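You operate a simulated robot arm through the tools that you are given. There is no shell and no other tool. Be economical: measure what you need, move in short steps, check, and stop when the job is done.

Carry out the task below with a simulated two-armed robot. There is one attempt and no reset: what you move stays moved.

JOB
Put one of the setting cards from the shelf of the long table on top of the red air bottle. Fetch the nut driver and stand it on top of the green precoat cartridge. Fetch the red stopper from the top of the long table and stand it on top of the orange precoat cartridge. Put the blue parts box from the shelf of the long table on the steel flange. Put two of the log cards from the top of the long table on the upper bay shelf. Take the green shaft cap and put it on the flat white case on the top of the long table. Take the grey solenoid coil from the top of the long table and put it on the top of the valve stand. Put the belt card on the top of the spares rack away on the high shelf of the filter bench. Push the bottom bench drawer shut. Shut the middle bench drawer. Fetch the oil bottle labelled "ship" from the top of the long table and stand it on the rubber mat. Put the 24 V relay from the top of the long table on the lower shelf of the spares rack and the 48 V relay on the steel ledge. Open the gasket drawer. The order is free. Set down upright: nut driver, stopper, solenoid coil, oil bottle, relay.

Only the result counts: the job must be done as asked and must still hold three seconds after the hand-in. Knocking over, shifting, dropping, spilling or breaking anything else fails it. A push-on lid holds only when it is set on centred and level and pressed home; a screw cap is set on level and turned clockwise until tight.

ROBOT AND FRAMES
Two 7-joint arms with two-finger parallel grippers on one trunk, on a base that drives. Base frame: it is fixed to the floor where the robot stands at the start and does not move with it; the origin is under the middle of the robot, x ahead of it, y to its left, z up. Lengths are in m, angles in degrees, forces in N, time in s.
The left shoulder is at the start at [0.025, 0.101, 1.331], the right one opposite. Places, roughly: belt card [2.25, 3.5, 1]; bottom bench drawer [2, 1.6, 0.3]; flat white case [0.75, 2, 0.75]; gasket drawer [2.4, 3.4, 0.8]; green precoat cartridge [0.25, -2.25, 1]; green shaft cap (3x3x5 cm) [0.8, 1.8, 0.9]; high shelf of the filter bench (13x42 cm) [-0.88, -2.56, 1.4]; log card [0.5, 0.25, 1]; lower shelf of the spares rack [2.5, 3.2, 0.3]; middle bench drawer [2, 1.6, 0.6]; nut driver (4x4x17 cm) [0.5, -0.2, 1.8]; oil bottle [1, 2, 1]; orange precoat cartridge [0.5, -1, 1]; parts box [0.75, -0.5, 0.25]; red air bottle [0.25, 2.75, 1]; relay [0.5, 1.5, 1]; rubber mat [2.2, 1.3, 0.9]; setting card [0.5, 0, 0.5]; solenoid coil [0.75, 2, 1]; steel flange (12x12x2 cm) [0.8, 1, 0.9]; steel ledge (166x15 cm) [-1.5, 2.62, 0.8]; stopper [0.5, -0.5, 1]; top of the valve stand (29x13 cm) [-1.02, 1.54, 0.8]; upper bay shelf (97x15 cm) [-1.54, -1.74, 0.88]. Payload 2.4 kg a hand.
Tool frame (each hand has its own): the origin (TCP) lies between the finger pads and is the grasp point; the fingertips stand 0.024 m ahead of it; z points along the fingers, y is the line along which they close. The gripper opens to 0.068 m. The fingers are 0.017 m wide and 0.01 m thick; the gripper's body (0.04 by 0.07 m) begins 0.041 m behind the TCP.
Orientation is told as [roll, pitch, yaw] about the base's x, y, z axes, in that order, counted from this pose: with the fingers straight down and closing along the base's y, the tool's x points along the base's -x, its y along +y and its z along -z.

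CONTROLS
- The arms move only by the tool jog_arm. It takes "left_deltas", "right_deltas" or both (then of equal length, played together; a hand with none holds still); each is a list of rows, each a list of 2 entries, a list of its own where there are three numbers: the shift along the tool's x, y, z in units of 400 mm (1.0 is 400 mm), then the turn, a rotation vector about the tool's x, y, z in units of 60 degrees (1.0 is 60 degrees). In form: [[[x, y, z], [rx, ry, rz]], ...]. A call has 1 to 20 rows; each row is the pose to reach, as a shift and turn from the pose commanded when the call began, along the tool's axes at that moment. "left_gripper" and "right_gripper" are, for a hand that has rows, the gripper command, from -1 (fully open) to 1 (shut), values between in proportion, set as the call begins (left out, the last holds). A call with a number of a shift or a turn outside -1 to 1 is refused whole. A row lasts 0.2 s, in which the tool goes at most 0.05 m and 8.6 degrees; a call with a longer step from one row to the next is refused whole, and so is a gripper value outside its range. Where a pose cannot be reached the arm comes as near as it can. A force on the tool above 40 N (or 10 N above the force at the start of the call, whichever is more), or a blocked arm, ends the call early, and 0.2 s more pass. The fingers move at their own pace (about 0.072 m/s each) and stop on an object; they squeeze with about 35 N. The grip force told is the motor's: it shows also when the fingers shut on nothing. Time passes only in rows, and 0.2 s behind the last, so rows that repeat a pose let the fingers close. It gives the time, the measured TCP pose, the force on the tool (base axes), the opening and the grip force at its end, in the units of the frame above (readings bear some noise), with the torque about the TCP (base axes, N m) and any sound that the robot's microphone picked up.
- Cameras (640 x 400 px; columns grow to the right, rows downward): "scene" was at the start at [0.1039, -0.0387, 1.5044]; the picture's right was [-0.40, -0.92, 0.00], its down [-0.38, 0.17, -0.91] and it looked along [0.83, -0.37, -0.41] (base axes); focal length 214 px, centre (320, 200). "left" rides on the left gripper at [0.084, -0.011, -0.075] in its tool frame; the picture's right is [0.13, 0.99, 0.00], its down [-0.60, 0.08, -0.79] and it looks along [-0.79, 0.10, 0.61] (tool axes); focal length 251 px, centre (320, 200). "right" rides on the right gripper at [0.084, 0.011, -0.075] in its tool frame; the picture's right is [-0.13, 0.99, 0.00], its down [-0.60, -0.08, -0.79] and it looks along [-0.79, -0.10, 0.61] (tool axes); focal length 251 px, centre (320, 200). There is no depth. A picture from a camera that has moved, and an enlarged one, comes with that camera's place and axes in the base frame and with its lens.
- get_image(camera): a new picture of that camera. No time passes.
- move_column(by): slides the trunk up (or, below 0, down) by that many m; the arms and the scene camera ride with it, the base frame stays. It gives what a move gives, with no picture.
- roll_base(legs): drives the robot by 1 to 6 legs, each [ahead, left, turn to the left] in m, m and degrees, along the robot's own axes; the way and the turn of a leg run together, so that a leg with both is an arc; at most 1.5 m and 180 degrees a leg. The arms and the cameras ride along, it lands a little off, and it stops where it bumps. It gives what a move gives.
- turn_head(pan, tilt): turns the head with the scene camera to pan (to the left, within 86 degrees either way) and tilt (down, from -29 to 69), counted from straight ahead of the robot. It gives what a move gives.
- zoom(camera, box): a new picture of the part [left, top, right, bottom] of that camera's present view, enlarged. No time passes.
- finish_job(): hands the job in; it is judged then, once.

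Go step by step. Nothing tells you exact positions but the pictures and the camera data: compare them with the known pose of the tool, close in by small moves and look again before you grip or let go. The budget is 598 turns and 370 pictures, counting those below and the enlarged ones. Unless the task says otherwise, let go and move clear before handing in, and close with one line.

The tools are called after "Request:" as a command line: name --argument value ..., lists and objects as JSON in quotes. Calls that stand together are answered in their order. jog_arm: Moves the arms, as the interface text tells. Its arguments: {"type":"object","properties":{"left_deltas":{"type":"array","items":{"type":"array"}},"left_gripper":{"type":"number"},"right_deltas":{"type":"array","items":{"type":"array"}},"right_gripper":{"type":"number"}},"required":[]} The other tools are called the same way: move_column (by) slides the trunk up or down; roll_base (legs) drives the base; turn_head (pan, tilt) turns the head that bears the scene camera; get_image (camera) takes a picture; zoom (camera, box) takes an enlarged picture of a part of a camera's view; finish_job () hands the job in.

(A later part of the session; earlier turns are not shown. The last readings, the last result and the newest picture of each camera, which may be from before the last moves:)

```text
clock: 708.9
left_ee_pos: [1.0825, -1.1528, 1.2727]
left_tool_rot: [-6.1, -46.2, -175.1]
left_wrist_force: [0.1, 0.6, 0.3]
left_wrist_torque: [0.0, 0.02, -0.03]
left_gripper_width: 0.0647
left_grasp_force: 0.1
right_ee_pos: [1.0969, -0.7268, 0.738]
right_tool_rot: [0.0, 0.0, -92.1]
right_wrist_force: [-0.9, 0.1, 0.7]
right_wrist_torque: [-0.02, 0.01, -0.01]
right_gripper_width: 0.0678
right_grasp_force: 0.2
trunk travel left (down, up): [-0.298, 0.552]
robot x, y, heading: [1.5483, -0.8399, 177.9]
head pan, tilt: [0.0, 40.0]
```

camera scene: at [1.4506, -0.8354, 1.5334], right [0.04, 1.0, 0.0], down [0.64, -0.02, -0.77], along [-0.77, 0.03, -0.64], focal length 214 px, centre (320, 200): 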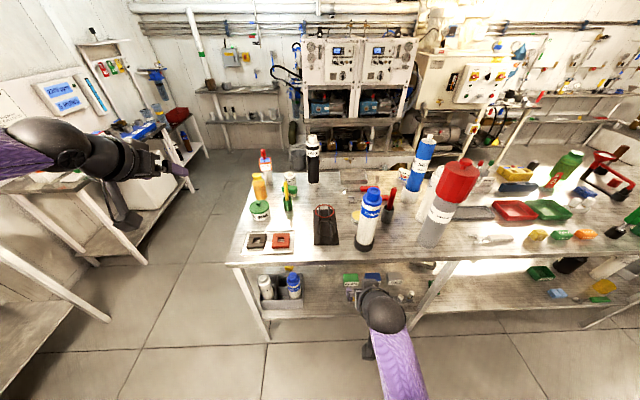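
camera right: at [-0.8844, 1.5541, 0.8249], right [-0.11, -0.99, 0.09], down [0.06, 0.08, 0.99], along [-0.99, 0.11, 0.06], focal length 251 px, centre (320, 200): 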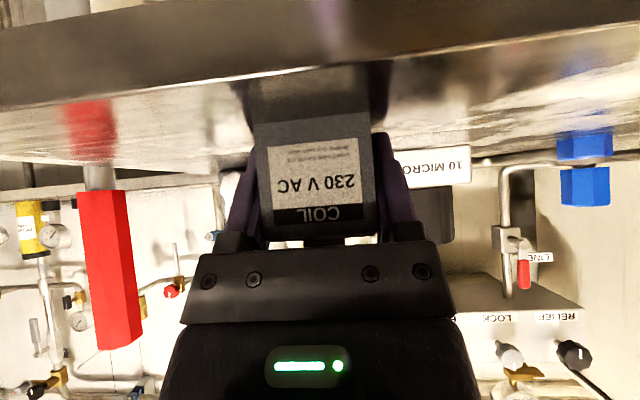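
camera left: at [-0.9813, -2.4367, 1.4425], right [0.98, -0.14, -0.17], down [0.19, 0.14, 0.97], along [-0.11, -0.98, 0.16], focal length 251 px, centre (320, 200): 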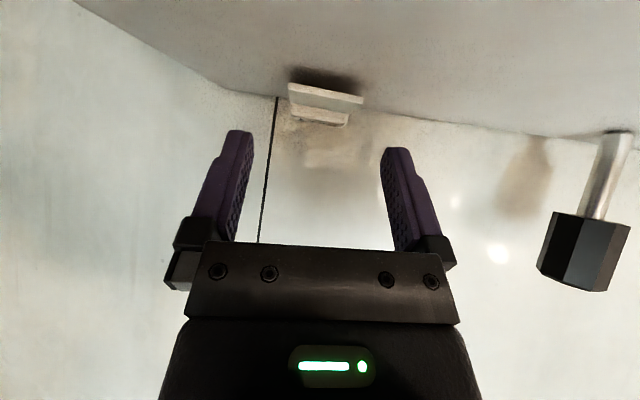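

Request:
move_column --by -0.22

Request:
roll_base --legs '[[0, -0.22, 2.1]]'

Request:
turn_head --pan -10 --tilt 35

Request:
get_image --camera "scene"

```text
clock: 711.3
left_ee_pos: [1.0814, -1.1548, 1.0539]
left_tool_rot: [-6.2, -46.2, -174.9]
left_wrist_force: [0.3, 0.5, -0.4]
left_wrist_torque: [-0.07, -0.01, 0.06]
left_gripper_width: 0.0648
left_grasp_force: 0.0
right_ee_pos: [1.0955, -0.7243, 0.5188]
right_tool_rot: [-0.1, -0.1, -92.3]
right_wrist_force: [0.8, -0.2, -0.1]
right_wrist_torque: [-0.01, -0.01, -0.03]
right_gripper_width: 0.0682
right_grasp_force: 0.0
trunk travel left (down, up): [-0.078, 0.772]
robot x, y, heading: [1.5463, -0.8353, 177.8]
head pan, tilt: [0.0, 40.0]
```

```text
clock: 713.0
left_ee_pos: [1.0976, -0.9512, 1.0537]
left_tool_rot: [-6.2, -46.1, -172.6]
left_wrist_force: [-0.4, 0.0, 1.1]
left_wrist_torque: [0.0, 0.0, 0.03]
left_gripper_width: 0.0646
left_grasp_force: 0.0
right_ee_pos: [1.0937, -0.5222, 0.5183]
right_tool_rot: [-0.1, 0.1, -90.0]
right_wrist_force: [-0.3, 0.5, 0.7]
right_wrist_torque: [0.0, -0.01, 0.01]
right_gripper_width: 0.0681
right_grasp_force: 0.0
trunk travel left (down, up): [-0.078, 0.772]
robot x, y, heading: [1.5543, -0.6147, -179.9]
head pan, tilt: [0.0, 40.0]
```

```text
clock: 713.7
left_ee_pos: [1.098, -0.9521, 1.0539]
left_tool_rot: [-6.2, -46.1, -172.6]
left_wrist_force: [-0.4, -0.1, -0.7]
left_wrist_torque: [-0.01, 0.01, 0.0]
left_gripper_width: 0.0645
left_grasp_force: 0.1
right_ee_pos: [1.0954, -0.5226, 0.5187]
right_tool_rot: [0.1, -0.1, -89.9]
right_wrist_force: [-1.1, 0.9, 0.2]
right_wrist_torque: [-0.02, 0.0, -0.01]
right_gripper_width: 0.0681
right_grasp_force: 0.1
trunk travel left (down, up): [-0.078, 0.772]
robot x, y, heading: [1.553, -0.6142, -179.6]
head pan, tilt: [-10.0, 35.0]
```

```text
88 pictures are left
camera scene: at [1.3562, -0.6029, 1.0139], right [0.17, 0.99, 0.0], down [0.57, -0.1, -0.82], along [-0.81, 0.14, -0.57], focal length 214 px, centre (320, 200)
```

scene: 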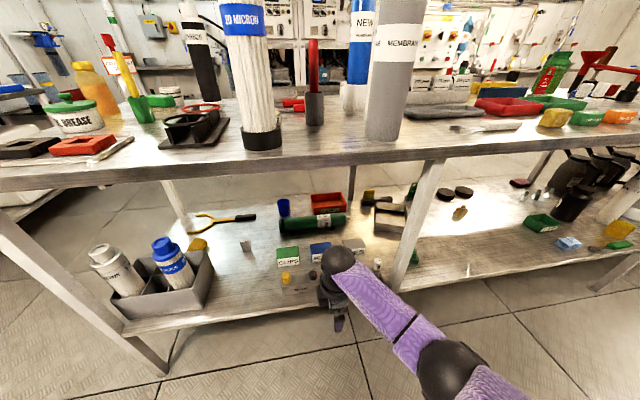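

Request:
zoom --camera "scene" --box '[260, 220, 400, 330]'

Request:
get_image --camera "right"

```text
3.64 times, centred on (330, 275) of scene
camera zoom: at [1.3562, -0.6029, 1.0139], right [0.17, 0.99, 0.0], down [0.57, -0.1, -0.82], along [-0.81, 0.14, -0.57], focal length 780 px, centre (284, -73)
```

zoom: 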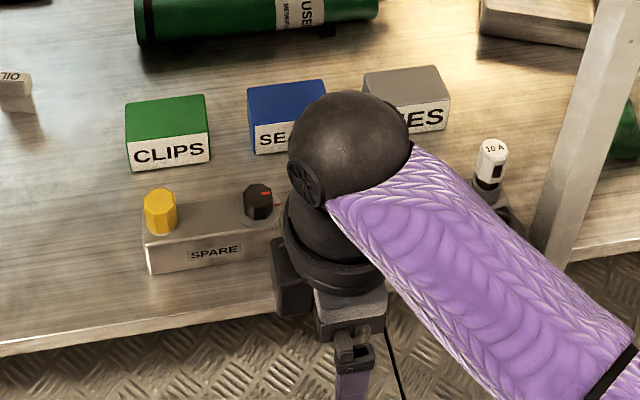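

```text
86 pictures are left
camera right: at [1.1056, -0.4376, 0.5926], right [0.99, -0.13, 0.0], down [-0.08, -0.6, 0.79], along [-0.1, -0.79, -0.61], focal length 251 px, centre (320, 200)
```

right: 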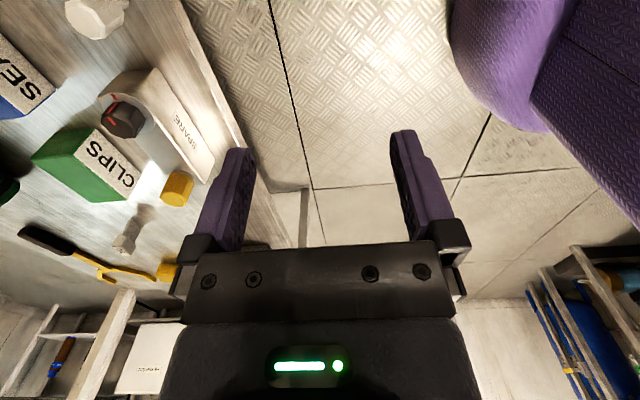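

SEALS is at about (0.79,-0.50), shelf z≈0.342. I move in over it.

Request:
roll_base --legs '[[0.25, 0, 0]]'

Request:
get_image --camera "right"

```text
clock: 715.5
left_ee_pos: [0.8489, -0.9484, 1.0534]
left_tool_rot: [-6.1, -46.0, -173.0]
left_wrist_force: [-0.9, -1.1, 0.2]
left_wrist_torque: [-0.01, -0.01, 0.02]
left_gripper_width: 0.065
left_grasp_force: 0.0
right_ee_pos: [0.8485, -0.5189, 0.5187]
right_tool_rot: [-0.1, -0.1, -90.4]
right_wrist_force: [0.3, -0.9, 0.3]
right_wrist_torque: [-0.02, -0.03, -0.02]
right_gripper_width: 0.0682
right_grasp_force: 0.1
trunk travel left (down, up): [-0.078, 0.772]
robot x, y, heading: [1.306, -0.6235, 180.0]
head pan, tilt: [-10.0, 35.0]
```

```text
85 pictures are left
camera right: at [0.8603, -0.4347, 0.5926], right [0.99, -0.14, 0.0], down [-0.08, -0.6, 0.79], along [-0.11, -0.79, -0.61], focal length 251 px, centre (320, 200)
```

right: 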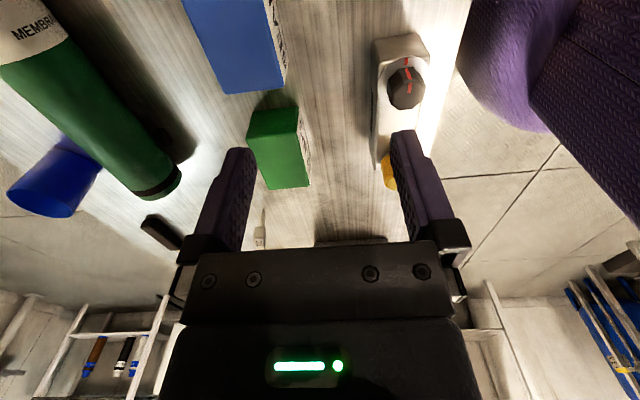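

Request:
jog_arm --right_deltas '[[[0.02, -0.05, 0], [0, 0, 0]], [[0.05, -0.1, 0], [0, 0, 0]], [[0.05, -0.15, 0.03], [0, 0, 0]], [[0.05, -0.15, 0.1], [0, 0, 0]], [[0.05, -0.15, 0.16], [0, 0, 0]], [[0.05, -0.15, 0.16], [0, 0, 0]]]'

Request:
get_image --camera "right"

```text
clock: 716.9
left_ee_pos: [0.8494, -0.9486, 1.054]
left_tool_rot: [-6.1, -46.1, -172.9]
left_wrist_force: [0.0, -0.3, -0.2]
left_wrist_torque: [-0.01, -0.03, 0.02]
left_gripper_width: 0.0645
left_grasp_force: 0.1
right_ee_pos: [0.8074, -0.4985, 0.4697]
right_tool_rot: [0.0, -0.1, -90.4]
right_wrist_force: [-0.1, 0.6, -0.4]
right_wrist_torque: [-0.02, 0.0, 0.0]
right_gripper_width: 0.068
right_grasp_force: 0.0
right hand out of reach, approached as far as the arm can: row 3, 4, 5, 6
trunk travel left (down, up): [-0.078, 0.772]
robot x, y, heading: [1.3024, -0.616, 179.7]
head pan, tilt: [-10.0, 35.0]
```

```text
84 pictures are left
camera right: at [0.8198, -0.4147, 0.5451], right [0.99, -0.14, 0.0], down [-0.08, -0.6, 0.79], along [-0.11, -0.79, -0.61], focal length 251 px, centre (320, 200)
```

right: 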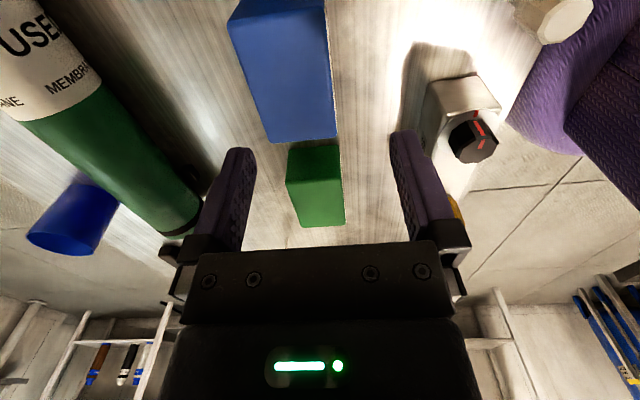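

Request:
roll_base --legs '[[0.022, 0, 0]]'

Request:
move_column --by -0.04

Request:
get_image --camera "right"

```text
clock: 717.7
left_ee_pos: [0.8265, -0.9498, 1.0535]
left_tool_rot: [-6.2, -46.1, -172.9]
left_wrist_force: [-0.2, -0.2, 0.2]
left_wrist_torque: [0.01, -0.01, 0.02]
left_gripper_width: 0.0648
left_grasp_force: 0.0
right_ee_pos: [0.7848, -0.4987, 0.4709]
right_tool_rot: [0.0, 0.0, -90.3]
right_wrist_force: [0.3, -0.3, 0.3]
right_wrist_torque: [-0.01, 0.0, 0.02]
right_gripper_width: 0.0681
right_grasp_force: 0.0
trunk travel left (down, up): [-0.078, 0.772]
robot x, y, heading: [1.283, -0.6154, 179.9]
head pan, tilt: [-10.0, 35.0]
```

```text
clock: 718.5
left_ee_pos: [0.8273, -0.9494, 1.0133]
left_tool_rot: [-6.2, -46.1, -173.0]
left_wrist_force: [-0.7, 0.3, -0.4]
left_wrist_torque: [-0.03, -0.03, -0.03]
left_gripper_width: 0.0646
left_grasp_force: 0.0
right_ee_pos: [0.7855, -0.4992, 0.4312]
right_tool_rot: [-0.1, 0.0, -90.5]
right_wrist_force: [-0.6, 0.1, 0.0]
right_wrist_torque: [-0.03, -0.02, 0.01]
right_gripper_width: 0.0678
right_grasp_force: 0.1
trunk travel left (down, up): [-0.038, 0.812]
robot x, y, heading: [1.2845, -0.6181, 179.6]
head pan, tilt: [-10.0, 35.0]
```

```text
83 pictures are left
camera right: at [0.7973, -0.4145, 0.5054], right [0.99, -0.14, 0.0], down [-0.08, -0.6, 0.79], along [-0.11, -0.79, -0.61], focal length 251 px, centre (320, 200)
```

right: 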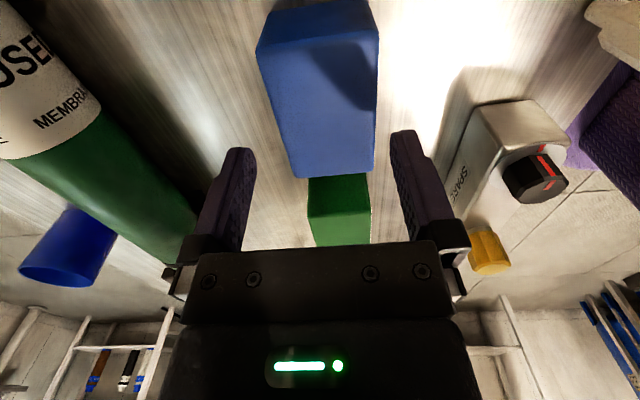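

Request:
move_column --by -0.034

Request:
jog_arm --right_deltas '[[[0, 0.005, 0.03], [0, 0, 0]], [[0, 0.005, 0.055], [0, 0, 0]], [[0, 0.005, 0.055], [0, 0, 0]]]'

Request:
get_image --camera "right"

```text
clock: 719.3
left_ee_pos: [0.8267, -0.9492, 0.9781]
left_tool_rot: [-6.2, -46.2, -172.9]
left_wrist_force: [0.6, 0.6, -0.2]
left_wrist_torque: [0.01, 0.0, -0.03]
left_gripper_width: 0.0646
left_grasp_force: 0.0
right_ee_pos: [0.7861, -0.4997, 0.3967]
right_tool_rot: [0.0, -0.1, -90.3]
right_wrist_force: [0.3, 0.1, 0.1]
right_wrist_torque: [-0.03, 0.0, 0.0]
right_gripper_width: 0.0679
right_grasp_force: 0.0
trunk travel left (down, up): [-0.004, 0.846]
robot x, y, heading: [1.2818, -0.6136, 180.0]
head pan, tilt: [-10.0, 35.0]
```

```text
clock: 720.1
left_ee_pos: [0.8265, -0.9488, 0.9798]
left_tool_rot: [-6.2, -46.1, -173.0]
left_wrist_force: [0.0, 0.2, -0.5]
left_wrist_torque: [0.01, -0.05, -0.01]
left_gripper_width: 0.0646
left_grasp_force: 0.0
right_ee_pos: [0.7878, -0.4986, 0.3737]
right_tool_rot: [0.0, 0.0, -90.4]
right_wrist_force: [-0.1, -0.2, 0.1]
right_wrist_torque: [-0.02, -0.02, 0.0]
right_gripper_width: 0.0677
right_grasp_force: 0.1
trunk travel left (down, up): [-0.004, 0.846]
robot x, y, heading: [1.2814, -0.6166, 179.6]
head pan, tilt: [-10.0, 35.0]
```

```text
82 pictures are left
camera right: at [0.7995, -0.4145, 0.4484], right [0.99, -0.14, 0.0], down [-0.08, -0.6, 0.79], along [-0.11, -0.79, -0.61], focal length 251 px, centre (320, 200)
```

right: 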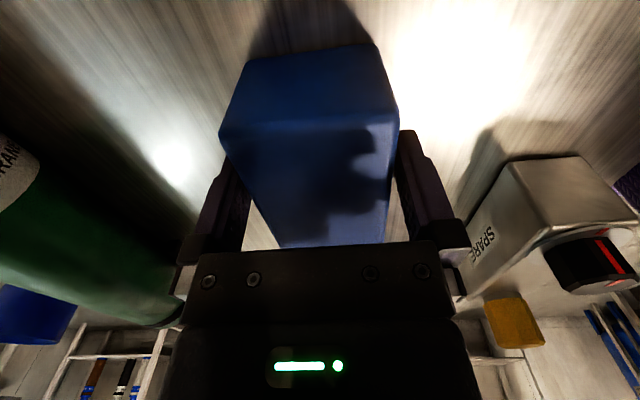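

Fingers straddle the box. Close and lift.

Request:
jog_arm --right_deltas '[[[0, 0, 0], [0, 0, 0]], [[0, 0, 0], [0, 0, 0]], [[0, 0, 0], [0, 0, 0]], [[0, 0, 0], [0, 0, 0]]]' --right_gripper 1

Request:
jog_arm --right_deltas '[[[0, 0, -0.06], [0, 0, 0]], [[0, 0, -0.14], [0, 0, 0]], [[0, 0, -0.24], [0, 0, 0]], [[0, 0, -0.3], [0, 0, 0]]]'

Request:
get_image --camera "right"

```text
clock: 721.1
left_ee_pos: [0.8261, -0.9492, 0.9783]
left_tool_rot: [-6.2, -46.1, -173.0]
left_wrist_force: [0.8, -0.3, 0.2]
left_wrist_torque: [-0.03, -0.01, -0.01]
left_gripper_width: 0.0644
left_grasp_force: 0.0
right_ee_pos: [0.7883, -0.4994, 0.3729]
right_tool_rot: [0.0, 0.0, -90.4]
right_wrist_force: [-0.6, -0.5, 0.3]
right_wrist_torque: [-0.01, 0.0, -0.02]
right_gripper_width: 0.0547
right_grasp_force: 35.2
trunk travel left (down, up): [-0.004, 0.846]
robot x, y, heading: [1.2824, -0.6163, 180.1]
head pan, tilt: [-10.0, 35.0]
```

```text
clock: 722.1
left_ee_pos: [0.827, -0.947, 0.9783]
left_tool_rot: [-6.2, -46.2, -172.9]
left_wrist_force: [-0.7, -0.2, 0.9]
left_wrist_torque: [-0.03, -0.01, -0.01]
left_gripper_width: 0.0647
left_grasp_force: 0.0
right_ee_pos: [0.7901, -0.5015, 0.4939]
right_tool_rot: [0.0, 0.0, -90.5]
right_wrist_force: [-0.8, -0.3, -1.8]
right_wrist_torque: [-0.01, 0.03, 0.03]
right_gripper_width: 0.0547
right_grasp_force: 35.3
trunk travel left (down, up): [-0.004, 0.846]
robot x, y, heading: [1.284, -0.6171, 180.1]
head pan, tilt: [-10.0, 35.0]
```

```text
81 pictures are left
camera right: at [0.8015, -0.4166, 0.569], right [0.99, -0.14, 0.0], down [-0.08, -0.6, 0.79], along [-0.11, -0.79, -0.61], focal length 251 px, centre (320, 200)
```

right: 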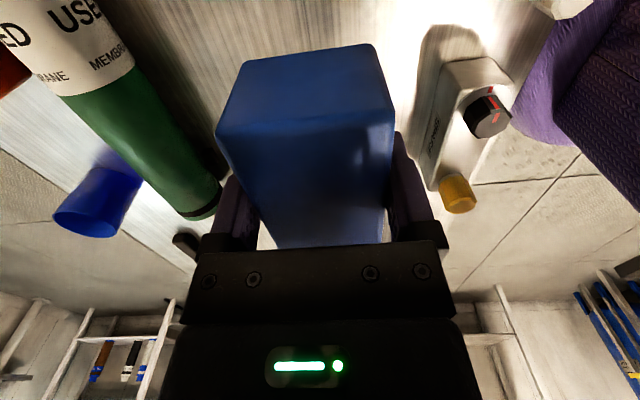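

Request:
jog_arm --right_deltas '[[[0, 0, -0.06], [0, 0, 0]], [[0, 0, -0.12], [0, 0, 0]]]'

Request:
roll_base --legs '[[-0.38, 0, 0]]'

Request:
move_column --by 0.4

Request:
roll_base --legs '[[0, -1.45, 0]]'

Request:
turn_head --pan -5 --tilt 40

Request:
get_image --camera "scene"

```text
clock: 722.7
left_ee_pos: [0.827, -0.948, 0.9792]
left_tool_rot: [-6.2, -46.1, -173.0]
left_wrist_force: [0.0, -0.1, -0.3]
left_wrist_torque: [-0.01, 0.02, 0.01]
left_gripper_width: 0.0645
left_grasp_force: 0.0
right_ee_pos: [0.7917, -0.4998, 0.5433]
right_tool_rot: [0.1, -0.1, -90.2]
right_wrist_force: [0.0, -0.3, -1.5]
right_wrist_torque: [0.03, -0.01, 0.01]
right_gripper_width: 0.0546
right_grasp_force: 34.9
trunk travel left (down, up): [-0.004, 0.846]
robot x, y, heading: [1.2833, -0.6144, 180.1]
head pan, tilt: [-10.0, 35.0]
```

```text
clock: 725.1
left_ee_pos: [1.2085, -0.9511, 0.9805]
left_tool_rot: [-6.2, -46.1, -172.6]
left_wrist_force: [0.0, -0.2, 0.0]
left_wrist_torque: [-0.03, -0.02, 0.03]
left_gripper_width: 0.0647
left_grasp_force: 0.1
right_ee_pos: [1.1702, -0.5036, 0.5423]
right_tool_rot: [0.1, -0.1, -89.9]
right_wrist_force: [0.3, -0.7, -1.1]
right_wrist_torque: [0.02, -0.01, 0.01]
right_gripper_width: 0.055
right_grasp_force: 34.6
trunk travel left (down, up): [-0.004, 0.846]
robot x, y, heading: [1.6587, -0.6172, -179.6]
head pan, tilt: [-10.0, 35.0]
```

```text
clock: 728.9
left_ee_pos: [1.2073, -0.9517, 1.3794]
left_tool_rot: [-6.2, -46.1, -172.6]
left_wrist_force: [-0.6, -0.1, -0.7]
left_wrist_torque: [0.02, 0.0, 0.02]
left_gripper_width: 0.0647
left_grasp_force: 0.2
right_ee_pos: [1.1696, -0.5028, 0.9447]
right_tool_rot: [-0.3, 0.0, -90.0]
right_wrist_force: [0.3, 0.0, -0.9]
right_wrist_torque: [-0.02, 0.02, 0.0]
right_gripper_width: 0.0549
right_grasp_force: 34.8
trunk travel left (down, up): [-0.404, 0.446]
robot x, y, heading: [1.659, -0.6152, -179.9]
head pan, tilt: [-10.0, 35.0]
```

```text
clock: 736.1
left_ee_pos: [1.2153, 0.4996, 1.3785]
left_tool_rot: [-6.2, -46.2, -174.5]
left_wrist_force: [0.0, 0.4, 0.3]
left_wrist_torque: [0.02, -0.01, -0.04]
left_gripper_width: 0.0643
left_grasp_force: 0.0
right_ee_pos: [1.1941, 0.949, 0.9445]
right_tool_rot: [-0.2, 0.0, -92.0]
right_wrist_force: [-0.2, 0.0, -1.4]
right_wrist_torque: [0.02, 0.0, -0.01]
right_gripper_width: 0.0546
right_grasp_force: 35.2
trunk travel left (down, up): [-0.404, 0.446]
robot x, y, heading: [1.6818, 0.8198, 178.4]
head pan, tilt: [-10.0, 35.0]
```

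```text
clock: 736.7
left_ee_pos: [1.2163, 0.4989, 1.3797]
left_tool_rot: [-6.2, -46.1, -174.6]
left_wrist_force: [0.0, -0.4, 0.7]
left_wrist_torque: [-0.03, -0.01, 0.0]
left_gripper_width: 0.0647
left_grasp_force: 0.0
right_ee_pos: [1.1944, 0.9491, 0.9449]
right_tool_rot: [-0.2, -0.1, -92.0]
right_wrist_force: [-0.1, 0.2, -2.6]
right_wrist_torque: [0.01, -0.07, -0.01]
right_gripper_width: 0.0548
right_grasp_force: 35.1
trunk travel left (down, up): [-0.404, 0.446]
robot x, y, heading: [1.6802, 0.8221, 178.2]
head pan, tilt: [-5.0, 40.0]
```

```text
80 pictures are left
camera scene: at [1.5675, 0.8288, 1.3386], right [0.12, 0.99, 0.0], down [0.64, -0.08, -0.77], along [-0.76, 0.09, -0.64], focal length 214 px, centre (320, 200)
```

scene: 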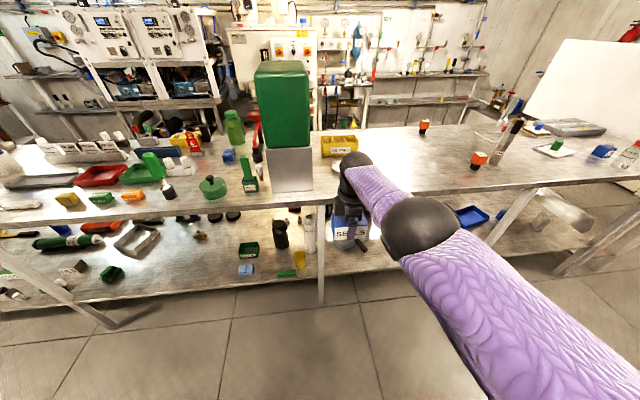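

Request:
roll_base --legs '[[0, -0.25, 1.8]]'

Request:
turn_head --pan 5 --tilt 40

Request:
zoom --camera "scene" --box '[220, 100, 420, 240]'

```text
clock: 738.5
left_ee_pos: [1.2315, 0.7317, 1.3794]
left_tool_rot: [-6.1, -46.2, -172.8]
left_wrist_force: [-0.2, -0.4, 0.0]
left_wrist_torque: [-0.01, 0.02, -0.01]
left_gripper_width: 0.0646
left_grasp_force: 0.0
right_ee_pos: [1.1946, 1.1805, 0.944]
right_tool_rot: [-0.1, 0.0, -90.1]
right_wrist_force: [0.1, -0.2, -2.5]
right_wrist_torque: [0.0, -0.01, 0.0]
right_gripper_width: 0.0547
right_grasp_force: 34.6
trunk travel left (down, up): [-0.404, 0.446]
robot x, y, heading: [1.682, 1.0664, -179.8]
head pan, tilt: [-5.0, 40.0]
```

```text
clock: 739.3
left_ee_pos: [1.2294, 0.7308, 1.379]
left_tool_rot: [-6.2, -46.1, -172.6]
left_wrist_force: [-0.1, -1.4, -0.6]
left_wrist_torque: [-0.03, 0.01, 0.0]
left_gripper_width: 0.0648
left_grasp_force: 0.0
right_ee_pos: [1.1946, 1.1808, 0.9458]
right_tool_rot: [-0.2, 0.1, -90.0]
right_wrist_force: [0.1, 0.2, -1.7]
right_wrist_torque: [-0.01, -0.03, 0.03]
right_gripper_width: 0.0547
right_grasp_force: 34.9
trunk travel left (down, up): [-0.404, 0.446]
robot x, y, heading: [1.6851, 1.0667, -179.8]
head pan, tilt: [5.0, 40.0]
```

```text
2.86 times, centred on (320, 170) of scene
camera zoom: at [1.5709, 1.0572, 1.3386], right [-0.09, 1.0, 0.0], down [0.64, 0.06, -0.77], along [-0.76, -0.07, -0.64], focal length 613 px, centre (320, 286)
```

zoom: 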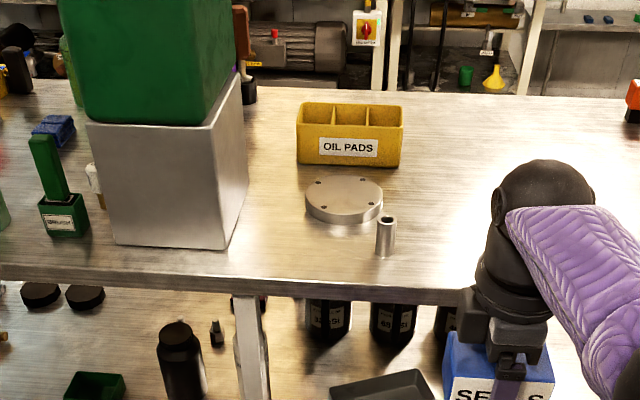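

Flange centre ≈(0.82,1.02), top ≈0.877. I bring the box over it.

Request:
move_column --by 0.05

Request:
roll_base --legs '[[0, 0.16, 0], [0.3, 0, 0]]'

Request:
get_image --camera "right"

Request:
get_image --camera "scene"

```text
clock: 740.2
left_ee_pos: [1.2306, 0.7314, 1.4287]
left_tool_rot: [-6.2, -46.1, -172.7]
left_wrist_force: [-0.9, -0.1, 0.2]
left_wrist_torque: [0.0, 0.0, -0.01]
left_gripper_width: 0.0647
left_grasp_force: 0.0
right_ee_pos: [1.1942, 1.1805, 1.0017]
right_tool_rot: [-0.9, -0.1, -90.1]
right_wrist_force: [0.1, -0.2, -2.3]
right_wrist_torque: [-0.01, -0.03, 0.0]
right_gripper_width: 0.0547
right_grasp_force: 34.3
trunk travel left (down, up): [-0.454, 0.396]
robot x, y, heading: [1.6852, 1.0694, -180.0]
head pan, tilt: [5.0, 40.0]
```

```text
clock: 743.3
left_ee_pos: [0.9313, 0.5656, 1.4281]
left_tool_rot: [-6.2, -46.2, -172.2]
left_wrist_force: [0.5, -0.6, -1.0]
left_wrist_torque: [-0.02, 0.01, 0.03]
left_gripper_width: 0.0646
left_grasp_force: 0.1
right_ee_pos: [0.8917, 1.0147, 1.0011]
right_tool_rot: [-1.0, 0.0, -89.6]
right_wrist_force: [-0.4, -0.1, -0.6]
right_wrist_torque: [-0.02, -0.02, 0.01]
right_gripper_width: 0.0548
right_grasp_force: 35.1
trunk travel left (down, up): [-0.454, 0.396]
robot x, y, heading: [1.3818, 0.9015, -179.6]
head pan, tilt: [5.0, 40.0]
```

```text
78 pictures are left
camera right: at [0.9037, 1.0984, 1.0761], right [0.99, -0.12, -0.02], down [-0.06, -0.6, 0.79], along [-0.11, -0.79, -0.61], focal length 251 px, centre (320, 200)
```

right: 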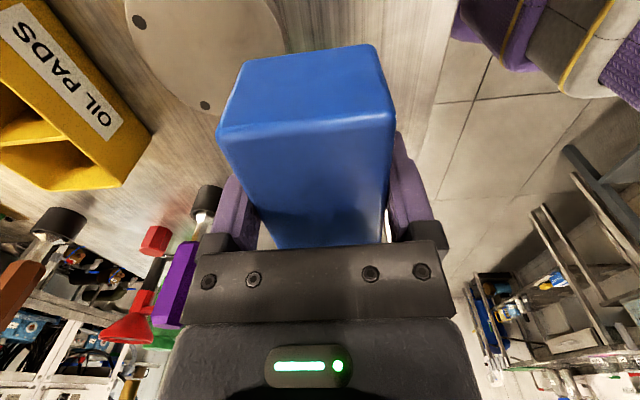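

```text
77 pictures are left
camera scene: at [1.2746, 0.8941, 1.3888], right [-0.1, 1.0, 0.0], down [0.64, 0.06, -0.77], along [-0.76, -0.07, -0.64], focal length 214 px, centre (320, 200)
```

scene: 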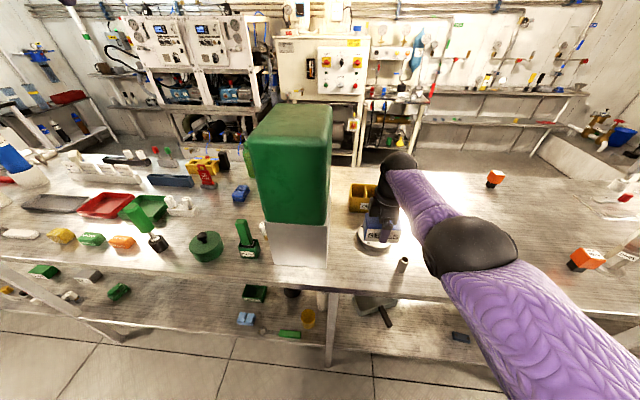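

Request:
zoom --camera "scene" --box '[330, 170, 430, 270]'

```text
4.00 times, centred on (380, 220) of scene
camera zoom: at [1.2746, 0.8941, 1.3888], right [-0.1, 1.0, 0.0], down [0.64, 0.06, -0.77], along [-0.76, -0.07, -0.64], focal length 858 px, centre (80, 120)
```

zoom: 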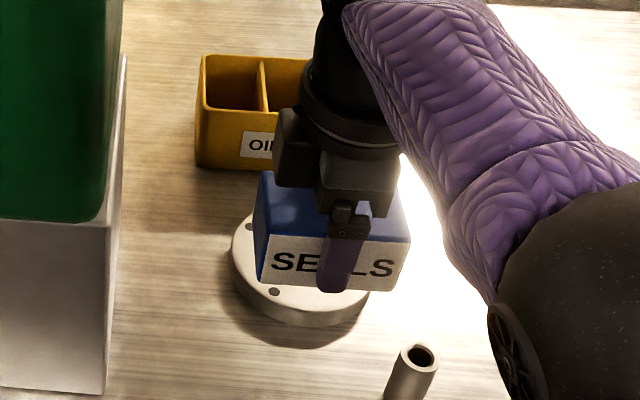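

Request:
roll_base --legs '[[0.068, -0.007, 0]]'

Request:
move_column --by -0.075

Request:
zoom --camera "scene" --box '[330, 170, 430, 270]'

```text
clock: 744.3
left_ee_pos: [0.8635, 0.5725, 1.4278]
left_tool_rot: [-6.1, -46.2, -172.2]
left_wrist_force: [0.1, 0.8, 0.4]
left_wrist_torque: [0.01, -0.04, -0.02]
left_gripper_width: 0.0646
left_grasp_force: 0.1
right_ee_pos: [0.8237, 1.0189, 1.0017]
right_tool_rot: [-1.0, 0.0, -89.6]
right_wrist_force: [0.6, 0.0, -1.8]
right_wrist_torque: [0.03, 0.02, 0.02]
right_gripper_width: 0.0547
right_grasp_force: 35.2
trunk travel left (down, up): [-0.454, 0.396]
robot x, y, heading: [1.3152, 0.9059, -179.2]
head pan, tilt: [5.0, 40.0]
```

```text
clock: 745.4
left_ee_pos: [0.8647, 0.572, 1.355]
left_tool_rot: [-6.2, -46.2, -172.1]
left_wrist_force: [-0.9, 0.0, -0.2]
left_wrist_torque: [0.0, -0.03, 0.0]
left_gripper_width: 0.0646
left_grasp_force: 0.1
right_ee_pos: [0.825, 1.0201, 0.9268]
right_tool_rot: [-1.1, 0.0, -89.6]
right_wrist_force: [-0.2, 0.2, -1.5]
right_wrist_torque: [-0.01, 0.0, 0.02]
right_gripper_width: 0.0548
right_grasp_force: 35.1
trunk travel left (down, up): [-0.379, 0.471]
robot x, y, heading: [1.3168, 0.9091, -179.2]
head pan, tilt: [5.0, 40.0]
```

```text
4.00 times, centred on (380, 220) of scene
camera zoom: at [1.1978, 0.9001, 1.3135], right [-0.1, 1.0, 0.0], down [0.64, 0.06, -0.77], along [-0.76, -0.07, -0.64], focal length 858 px, centre (80, 120)
```

zoom: 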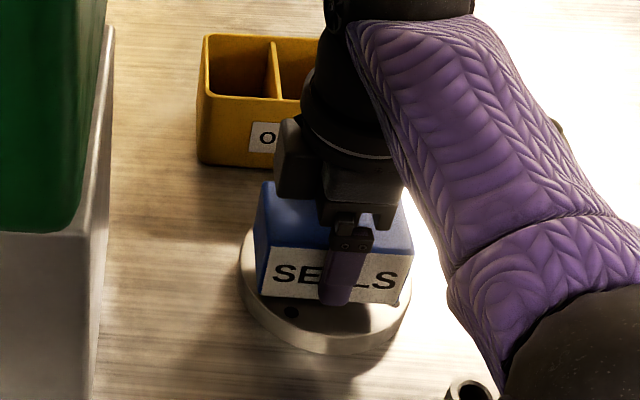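

Request:
move_column --by -0.012

Request:
jog_arm --right_deltas '[[[0, -0.01, 0.008], [0, 0, 0]], [[0, -0.01, 0.014], [0, 0, 0]]]'

Request:
jog_arm --right_deltas '[[[0, 0, 0.006], [0, 0, 0]], [[0, 0, 0.01], [0, 0, 0]]]'

```text
clock: 746.0
left_ee_pos: [0.8639, 0.5726, 1.3403]
left_tool_rot: [-6.2, -46.3, -172.2]
left_wrist_force: [0.0, -0.1, 0.4]
left_wrist_torque: [0.0, 0.0, 0.0]
left_gripper_width: 0.0646
left_grasp_force: 0.0
right_ee_pos: [0.8249, 1.0188, 0.9153]
right_tool_rot: [-1.1, 0.0, -89.6]
right_wrist_force: [-0.1, -0.1, -1.1]
right_wrist_torque: [0.0, 0.01, 0.0]
right_gripper_width: 0.0546
right_grasp_force: 34.8
trunk travel left (down, up): [-0.367, 0.483]
robot x, y, heading: [1.3128, 0.912, -179.6]
head pan, tilt: [5.0, 40.0]
```

```text
clock: 746.6
left_ee_pos: [0.8662, 0.5727, 1.342]
left_tool_rot: [-6.2, -46.5, -172.2]
left_wrist_force: [0.4, 0.5, -0.4]
left_wrist_torque: [0.02, 0.0, 0.0]
left_gripper_width: 0.0642
left_grasp_force: 0.1
right_ee_pos: [0.8214, 1.0179, 0.9138]
right_tool_rot: [-1.3, 0.1, -89.6]
right_wrist_force: [-2.4, 3.7, 20.0]
right_wrist_torque: [0.01, -0.5, 0.11]
right_gripper_width: 0.0546
right_grasp_force: 34.8
trunk travel left (down, up): [-0.367, 0.483]
robot x, y, heading: [1.3157, 0.9119, -179.5]
head pan, tilt: [5.0, 40.0]
```

```text
clock: 747.2
left_ee_pos: [0.8673, 0.5708, 1.3426]
left_tool_rot: [-6.1, -46.4, -172.3]
left_wrist_force: [0.2, 0.6, -0.3]
left_wrist_torque: [0.02, 0.0, 0.02]
left_gripper_width: 0.0646
left_grasp_force: 0.0
right_ee_pos: [0.8217, 1.0183, 0.9078]
right_tool_rot: [-1.3, 0.0, -89.6]
right_wrist_force: [-3.6, 2.9, 33.6]
right_wrist_torque: [0.0, -0.86, 0.0]
right_gripper_width: 0.0549
right_grasp_force: 35.3
trunk travel left (down, up): [-0.367, 0.483]
robot x, y, heading: [1.3136, 0.9082, -179.6]
head pan, tilt: [5.0, 40.0]
```

Request:
jog_arm --right_deltas '[[[0, 0, -0.008], [0, 0, 0]], [[0, 0, -0.008], [0, 0, 0]]]'

Request:
jog_arm --right_deltas '[[[0, 0, 0], [0, 0, 0]], [[0, 0, 0], [0, 0, 0]], [[0, 0, 0], [0, 0, 0]]]' --right_gripper -1

Request:
jog_arm --right_deltas '[[[0, 0, -0.08], [0, 0, 0]], [[0, 0, -0.18], [0, 0, 0]], [[0, 0, -0.28], [0, 0, 0]]]'

Request:
zoom --camera "scene" --box '[320, 160, 440, 280]'

```text
clock: 747.8
left_ee_pos: [0.8661, 0.573, 1.3409]
left_tool_rot: [-6.2, -46.3, -172.2]
left_wrist_force: [-0.1, -0.3, -0.3]
left_wrist_torque: [0.03, 0.01, 0.01]
left_gripper_width: 0.0643
left_grasp_force: 0.0
right_ee_pos: [0.823, 1.0175, 0.9071]
right_tool_rot: [-0.8, 0.0, -89.6]
right_wrist_force: [0.0, 0.4, 8.0]
right_wrist_torque: [-0.11, -0.3, 0.03]
right_gripper_width: 0.0546
right_grasp_force: 34.9
trunk travel left (down, up): [-0.367, 0.483]
robot x, y, heading: [1.3123, 0.9115, -179.3]
head pan, tilt: [5.0, 40.0]
```

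```text
clock: 748.6
left_ee_pos: [0.8648, 0.5715, 1.3419]
left_tool_rot: [-6.3, -46.3, -172.1]
left_wrist_force: [-0.3, 0.6, -0.2]
left_wrist_torque: [-0.03, -0.03, 0.0]
left_gripper_width: 0.0648
left_grasp_force: 0.0
right_ee_pos: [0.8213, 1.0187, 0.909]
right_tool_rot: [-1.0, 0.1, -89.6]
right_wrist_force: [0.4, -0.3, 0.5]
right_wrist_torque: [-0.02, -0.01, 0.01]
right_gripper_width: 0.0682
right_grasp_force: 0.0
trunk travel left (down, up): [-0.367, 0.483]
robot x, y, heading: [1.3163, 0.9133, -179.3]
head pan, tilt: [5.0, 40.0]
```

```text
clock: 749.4
left_ee_pos: [0.8647, 0.5712, 1.3413]
left_tool_rot: [-6.2, -46.2, -172.2]
left_wrist_force: [0.2, 0.2, -0.1]
left_wrist_torque: [-0.01, -0.02, -0.01]
left_gripper_width: 0.0646
left_grasp_force: 0.0
right_ee_pos: [0.8191, 1.0182, 1.0203]
right_tool_rot: [-1.1, 0.1, -89.6]
right_wrist_force: [0.3, -0.5, -0.1]
right_wrist_torque: [0.0, -0.02, -0.03]
right_gripper_width: 0.068
right_grasp_force: 0.0
trunk travel left (down, up): [-0.367, 0.483]
robot x, y, heading: [1.3153, 0.9095, -179.2]
head pan, tilt: [5.0, 40.0]
```

```text
3.33 times, centred on (380, 220) of scene
camera zoom: at [1.1959, 0.9, 1.3014], right [-0.1, 1.0, 0.0], down [0.64, 0.06, -0.77], along [-0.76, -0.07, -0.64], focal length 715 px, centre (120, 133)
```

zoom: 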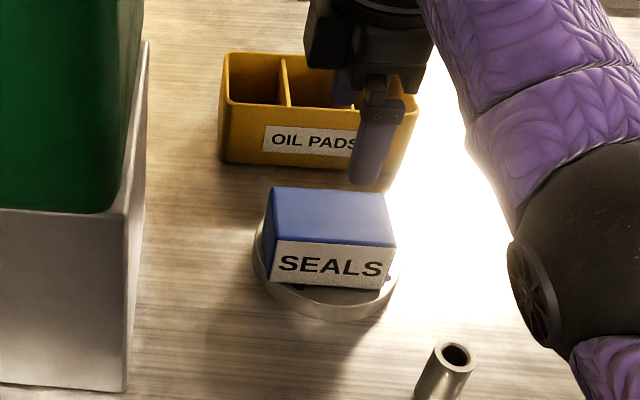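

SEALS box is on the flange. Last item: the 48 V relay.

Request:
move_column --by 0.08

Request:
roll_base --legs '[[-0.055, -0.54, 0]]'

Request:
get_image --camera "right"

```text
clock: 750.6
left_ee_pos: [0.8646, 0.5714, 1.4204]
left_tool_rot: [-6.2, -46.2, -172.2]
left_wrist_force: [0.5, 0.4, 0.5]
left_wrist_torque: [-0.03, -0.03, 0.02]
left_gripper_width: 0.0645
left_grasp_force: 0.1
right_ee_pos: [0.8227, 1.0191, 1.1019]
right_tool_rot: [-1.1, -0.1, -89.6]
right_wrist_force: [0.0, 1.1, 0.2]
right_wrist_torque: [0.0, 0.01, -0.01]
right_gripper_width: 0.0678
right_grasp_force: 0.1
trunk travel left (down, up): [-0.447, 0.403]
robot x, y, heading: [1.3119, 0.9103, -179.6]
head pan, tilt: [5.0, 40.0]
```

```text
clock: 753.7
left_ee_pos: [0.9144, 1.1116, 1.4219]
left_tool_rot: [-6.2, -46.3, -172.1]
left_wrist_force: [-0.6, 0.5, -0.6]
left_wrist_torque: [-0.03, -0.03, 0.01]
left_gripper_width: 0.0647
left_grasp_force: 0.0
right_ee_pos: [0.8711, 1.5584, 1.1011]
right_tool_rot: [-1.2, -0.1, -89.5]
right_wrist_force: [0.3, -0.1, 1.1]
right_wrist_torque: [0.02, -0.01, -0.01]
right_gripper_width: 0.0681
right_grasp_force: 0.0
trunk travel left (down, up): [-0.447, 0.403]
robot x, y, heading: [1.3629, 1.452, -179.4]
head pan, tilt: [5.0, 40.0]
```

```text
73 pictures are left
camera right: at [0.8822, 1.6428, 1.1751], right [0.99, -0.12, -0.02], down [-0.06, -0.6, 0.79], along [-0.11, -0.79, -0.61], focal length 251 px, centre (320, 200)
```

right: 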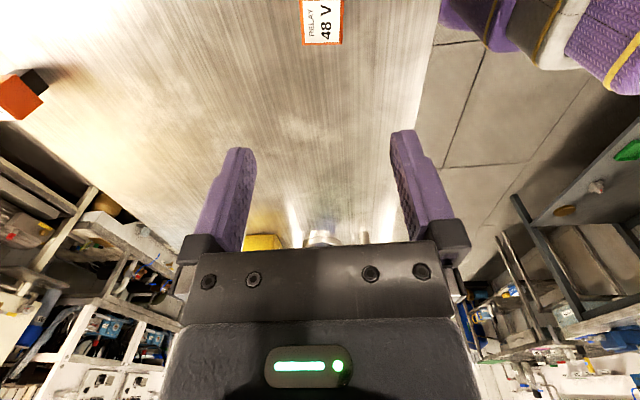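

The tower's lever would be in the way of the wrist camera, so I back off and turn the hand to pitch -45, closing along y.

Request:
roll_base --legs '[[-0.15, 0, 0]]'

Request:
jog_arm --right_deltas '[[[0, 0, 0], [0.041, -0.041, 0.099]], [[0, 0, 0], [0.082, -0.082, 0.198]], [[0, 0, 0], [0.123, -0.123, 0.297]], [[0, 0, 0], [0.164, -0.164, 0.396]], [[0, 0, 0], [0.205, -0.205, 0.495]], [[0, 0, 0], [0.247, -0.247, 0.594]], [[0, 0, 0], [0.288, -0.288, 0.693]], [[0, 0, 0], [0.329, -0.329, 0.792]], [[0, 0, 0], [0.37, -0.37, 0.891]], [[0, 0, 0], [0.411, -0.411, 0.99]]]'

Request:
jog_arm --right_deltas '[[[0, 0, 0], [0.045, -0.045, 0.11]], [[0, 0, 0], [0.09, -0.09, 0.22]], [[0, 0, 0], [0.135, -0.135, 0.33]], [[0, 0, 0], [0.176, -0.176, 0.425]]]'

Request:
get_image --camera "right"

```text
clock: 755.1
left_ee_pos: [1.0729, 1.1111, 1.4218]
left_tool_rot: [-6.2, -46.3, -171.5]
left_wrist_force: [0.7, 0.4, -0.8]
left_wrist_torque: [0.01, 0.05, -0.03]
left_gripper_width: 0.0647
left_grasp_force: 0.1
right_ee_pos: [1.0259, 1.5554, 1.1007]
right_tool_rot: [-1.1, 0.0, -89.0]
right_wrist_force: [-0.4, 0.8, 0.4]
right_wrist_torque: [0.0, 0.03, -0.03]
right_gripper_width: 0.0681
right_grasp_force: 0.1
trunk travel left (down, up): [-0.447, 0.403]
robot x, y, heading: [1.5178, 1.4553, -178.5]
head pan, tilt: [5.0, 40.0]
```

```text
clock: 757.3
left_ee_pos: [1.0707, 1.1092, 1.4217]
left_tool_rot: [-6.1, -46.3, -171.6]
left_wrist_force: [-0.5, 0.8, 0.2]
left_wrist_torque: [0.02, 0.0, 0.01]
left_gripper_width: 0.0647
left_grasp_force: 0.1
right_ee_pos: [1.0248, 1.5572, 1.1008]
right_tool_rot: [-9.9, -33.2, -147.2]
right_wrist_force: [-0.2, -0.3, -0.4]
right_wrist_torque: [0.04, -0.02, 0.03]
right_gripper_width: 0.0679
right_grasp_force: 0.1
trunk travel left (down, up): [-0.447, 0.403]
robot x, y, heading: [1.5179, 1.4501, -179.0]
head pan, tilt: [5.0, 40.0]
```

```text
clock: 758.3
left_ee_pos: [1.0712, 1.1091, 1.4207]
left_tool_rot: [-6.2, -46.3, -171.6]
left_wrist_force: [-0.8, -0.8, 0.0]
left_wrist_torque: [0.03, 0.0, -0.04]
left_gripper_width: 0.0645
left_grasp_force: 0.0
right_ee_pos: [1.025, 1.558, 1.1009]
right_tool_rot: [0.1, -46.3, -179.1]
right_wrist_force: [-0.5, 0.4, 0.2]
right_wrist_torque: [-0.02, 0.0, 0.03]
right_gripper_width: 0.0679
right_grasp_force: 0.0
trunk travel left (down, up): [-0.447, 0.403]
robot x, y, heading: [1.5169, 1.4559, -178.6]
head pan, tilt: [5.0, 40.0]
```

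```text
72 pictures are left
camera right: at [1.1374, 1.5487, 1.0917], right [-0.07, -0.99, 0.09], down [0.15, 0.08, 0.98], along [-0.99, 0.09, 0.15], focal length 251 px, centre (320, 200)
```

right: 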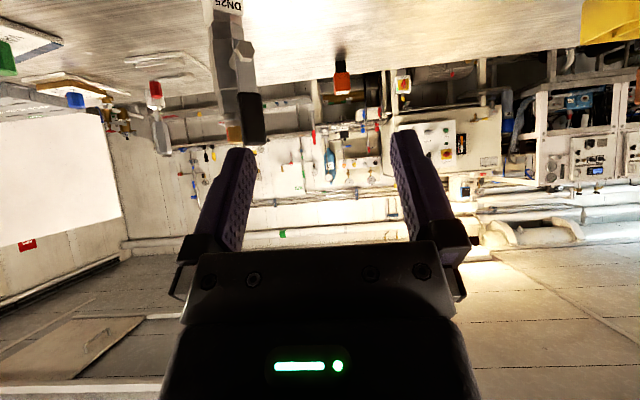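

Request:
move_column --by -0.15

Request:
roll_base --legs '[[0.08, 0, -0.9]]'

Request:
get_image --camera "right"

```text
clock: 760.0
left_ee_pos: [1.071, 1.1086, 1.2714]
left_tool_rot: [-6.2, -46.3, -171.6]
left_wrist_force: [-0.3, -1.1, 0.1]
left_wrist_torque: [-0.03, -0.01, 0.0]
left_gripper_width: 0.0645
left_grasp_force: 0.0
right_ee_pos: [1.0249, 1.5576, 0.9514]
right_tool_rot: [0.0, -46.1, -179.1]
right_wrist_force: [0.3, -0.2, -0.2]
right_wrist_torque: [0.0, 0.02, -0.02]
right_gripper_width: 0.0678
right_grasp_force: 0.0
trunk travel left (down, up): [-0.297, 0.553]
robot x, y, heading: [1.5169, 1.4548, -179.0]
head pan, tilt: [5.0, 40.0]
```

```text
clock: 761.1
left_ee_pos: [0.9863, 1.1157, 1.2712]
left_tool_rot: [-6.1, -46.4, -172.4]
left_wrist_force: [-0.5, 0.6, -0.7]
left_wrist_torque: [-0.02, 0.0, -0.03]
left_gripper_width: 0.0648
left_grasp_force: 0.0
right_ee_pos: [0.9452, 1.5632, 0.9499]
right_tool_rot: [0.0, -46.0, -179.8]
right_wrist_force: [0.3, 0.2, -0.3]
right_wrist_torque: [0.02, 0.0, -0.01]
right_gripper_width: 0.0677
right_grasp_force: 0.1
trunk travel left (down, up): [-0.297, 0.553]
robot x, y, heading: [1.4364, 1.4527, -179.6]
head pan, tilt: [5.0, 40.0]
```

```text
71 pictures are left
camera right: at [1.0579, 1.5532, 0.9415], right [-0.09, -0.99, 0.09], down [0.15, 0.08, 0.99], along [-0.98, 0.1, 0.14], focal length 251 px, centre (320, 200)
```

right: 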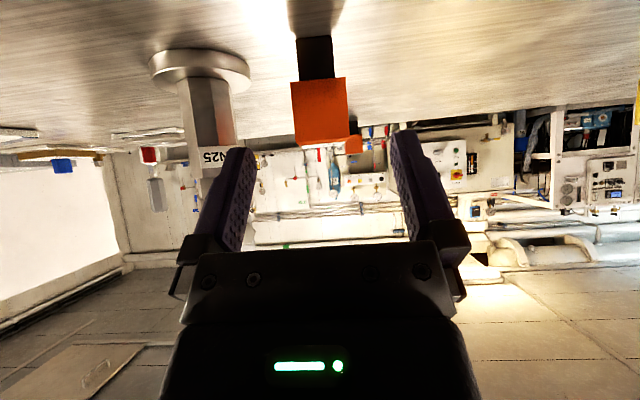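

Request:
jog_arm --right_deltas '[[[0.05, 0, 0.05], [0, 0, 0]], [[0.04, 0, 0.1], [0, 0, 0]], [[-0.01, 0, 0.16], [0, 0, 0]], [[-0.06, 0, 0.213], [0, 0, 0]], [[-0.06, 0, 0.213], [0, 0, 0]]]'

Request:
get_image --camera "right"

```text
clock: 762.3
left_ee_pos: [0.9858, 1.1153, 1.2718]
left_tool_rot: [-6.1, -46.3, -172.5]
left_wrist_force: [0.8, -0.5, -0.3]
left_wrist_torque: [0.0, 0.01, -0.04]
left_gripper_width: 0.0646
left_grasp_force: 0.0
right_ee_pos: [0.867, 1.5614, 0.9077]
right_tool_rot: [0.0, -46.1, -179.8]
right_wrist_force: [-0.3, -0.1, 0.4]
right_wrist_torque: [-0.01, 0.0, -0.02]
right_gripper_width: 0.0683
right_grasp_force: 0.0
trunk travel left (down, up): [-0.297, 0.553]
robot x, y, heading: [1.4372, 1.4531, -179.7]
head pan, tilt: [5.0, 40.0]
```

```text
70 pictures are left
camera right: at [0.9788, 1.5519, 0.8981], right [-0.09, -0.99, 0.09], down [0.15, 0.08, 0.98], along [-0.98, 0.1, 0.15], focal length 251 px, centre (320, 200)
```

right: 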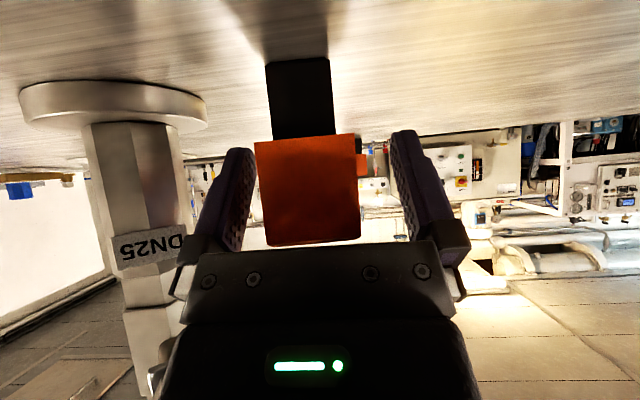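

Request:
jog_arm --right_deltas '[[[0, -0.012, 0], [0, 0, 0]], [[0, -0.012, 0], [0, 0, 0]], [[0, -0.012, 0], [0, 0, 0]], [[0, -0.012, 0], [0, 0, 0]], [[0, -0.012, 0], [0, 0, 0]]]' --right_gripper 1

Request:
move_column --by 0.2

Request:
get_image --camera "right"

```text
clock: 763.5
left_ee_pos: [0.9868, 1.1163, 1.2698]
left_tool_rot: [-6.2, -46.3, -172.5]
left_wrist_force: [-0.3, -0.8, 0.0]
left_wrist_torque: [-0.03, 0.0, 0.02]
left_gripper_width: 0.0646
left_grasp_force: 0.1
right_ee_pos: [0.8672, 1.5676, 0.908]
right_tool_rot: [0.0, -46.1, -179.8]
right_wrist_force: [-1.4, -0.2, 1.5]
right_wrist_torque: [0.0, 0.05, -0.03]
right_gripper_width: 0.0356
right_grasp_force: 35.1
trunk travel left (down, up): [-0.297, 0.553]
robot x, y, heading: [1.4369, 1.4541, -179.7]
head pan, tilt: [5.0, 40.0]
```

```text
clock: 765.7
left_ee_pos: [0.9869, 1.1157, 1.4706]
left_tool_rot: [-6.2, -46.4, -172.3]
left_wrist_force: [0.3, -0.3, -0.3]
left_wrist_torque: [-0.02, 0.02, 0.01]
left_gripper_width: 0.0645
left_grasp_force: 0.0
right_ee_pos: [0.8666, 1.5676, 1.109]
right_tool_rot: [0.0, -46.1, -179.7]
right_wrist_force: [0.1, 0.3, -0.7]
right_wrist_torque: [0.01, 0.0, 0.02]
right_gripper_width: 0.0355
right_grasp_force: 34.8
trunk travel left (down, up): [-0.497, 0.353]
robot x, y, heading: [1.4379, 1.4529, -179.8]
head pan, tilt: [5.0, 40.0]
```

```text
69 pictures are left
camera right: at [0.9799, 1.5578, 1.0997], right [-0.09, -0.99, 0.09], down [0.15, 0.08, 0.99], along [-0.98, 0.1, 0.14], focal length 251 px, centre (320, 200)
```

right: 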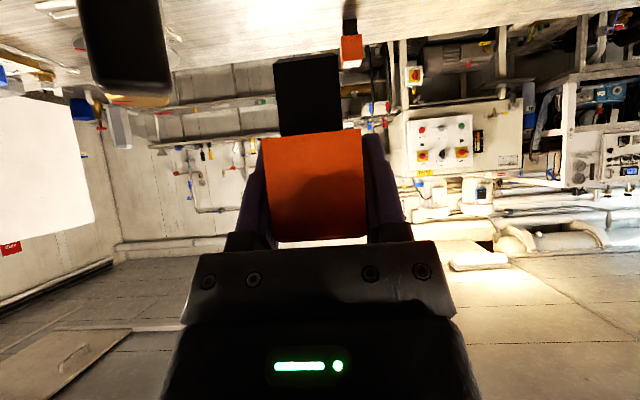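

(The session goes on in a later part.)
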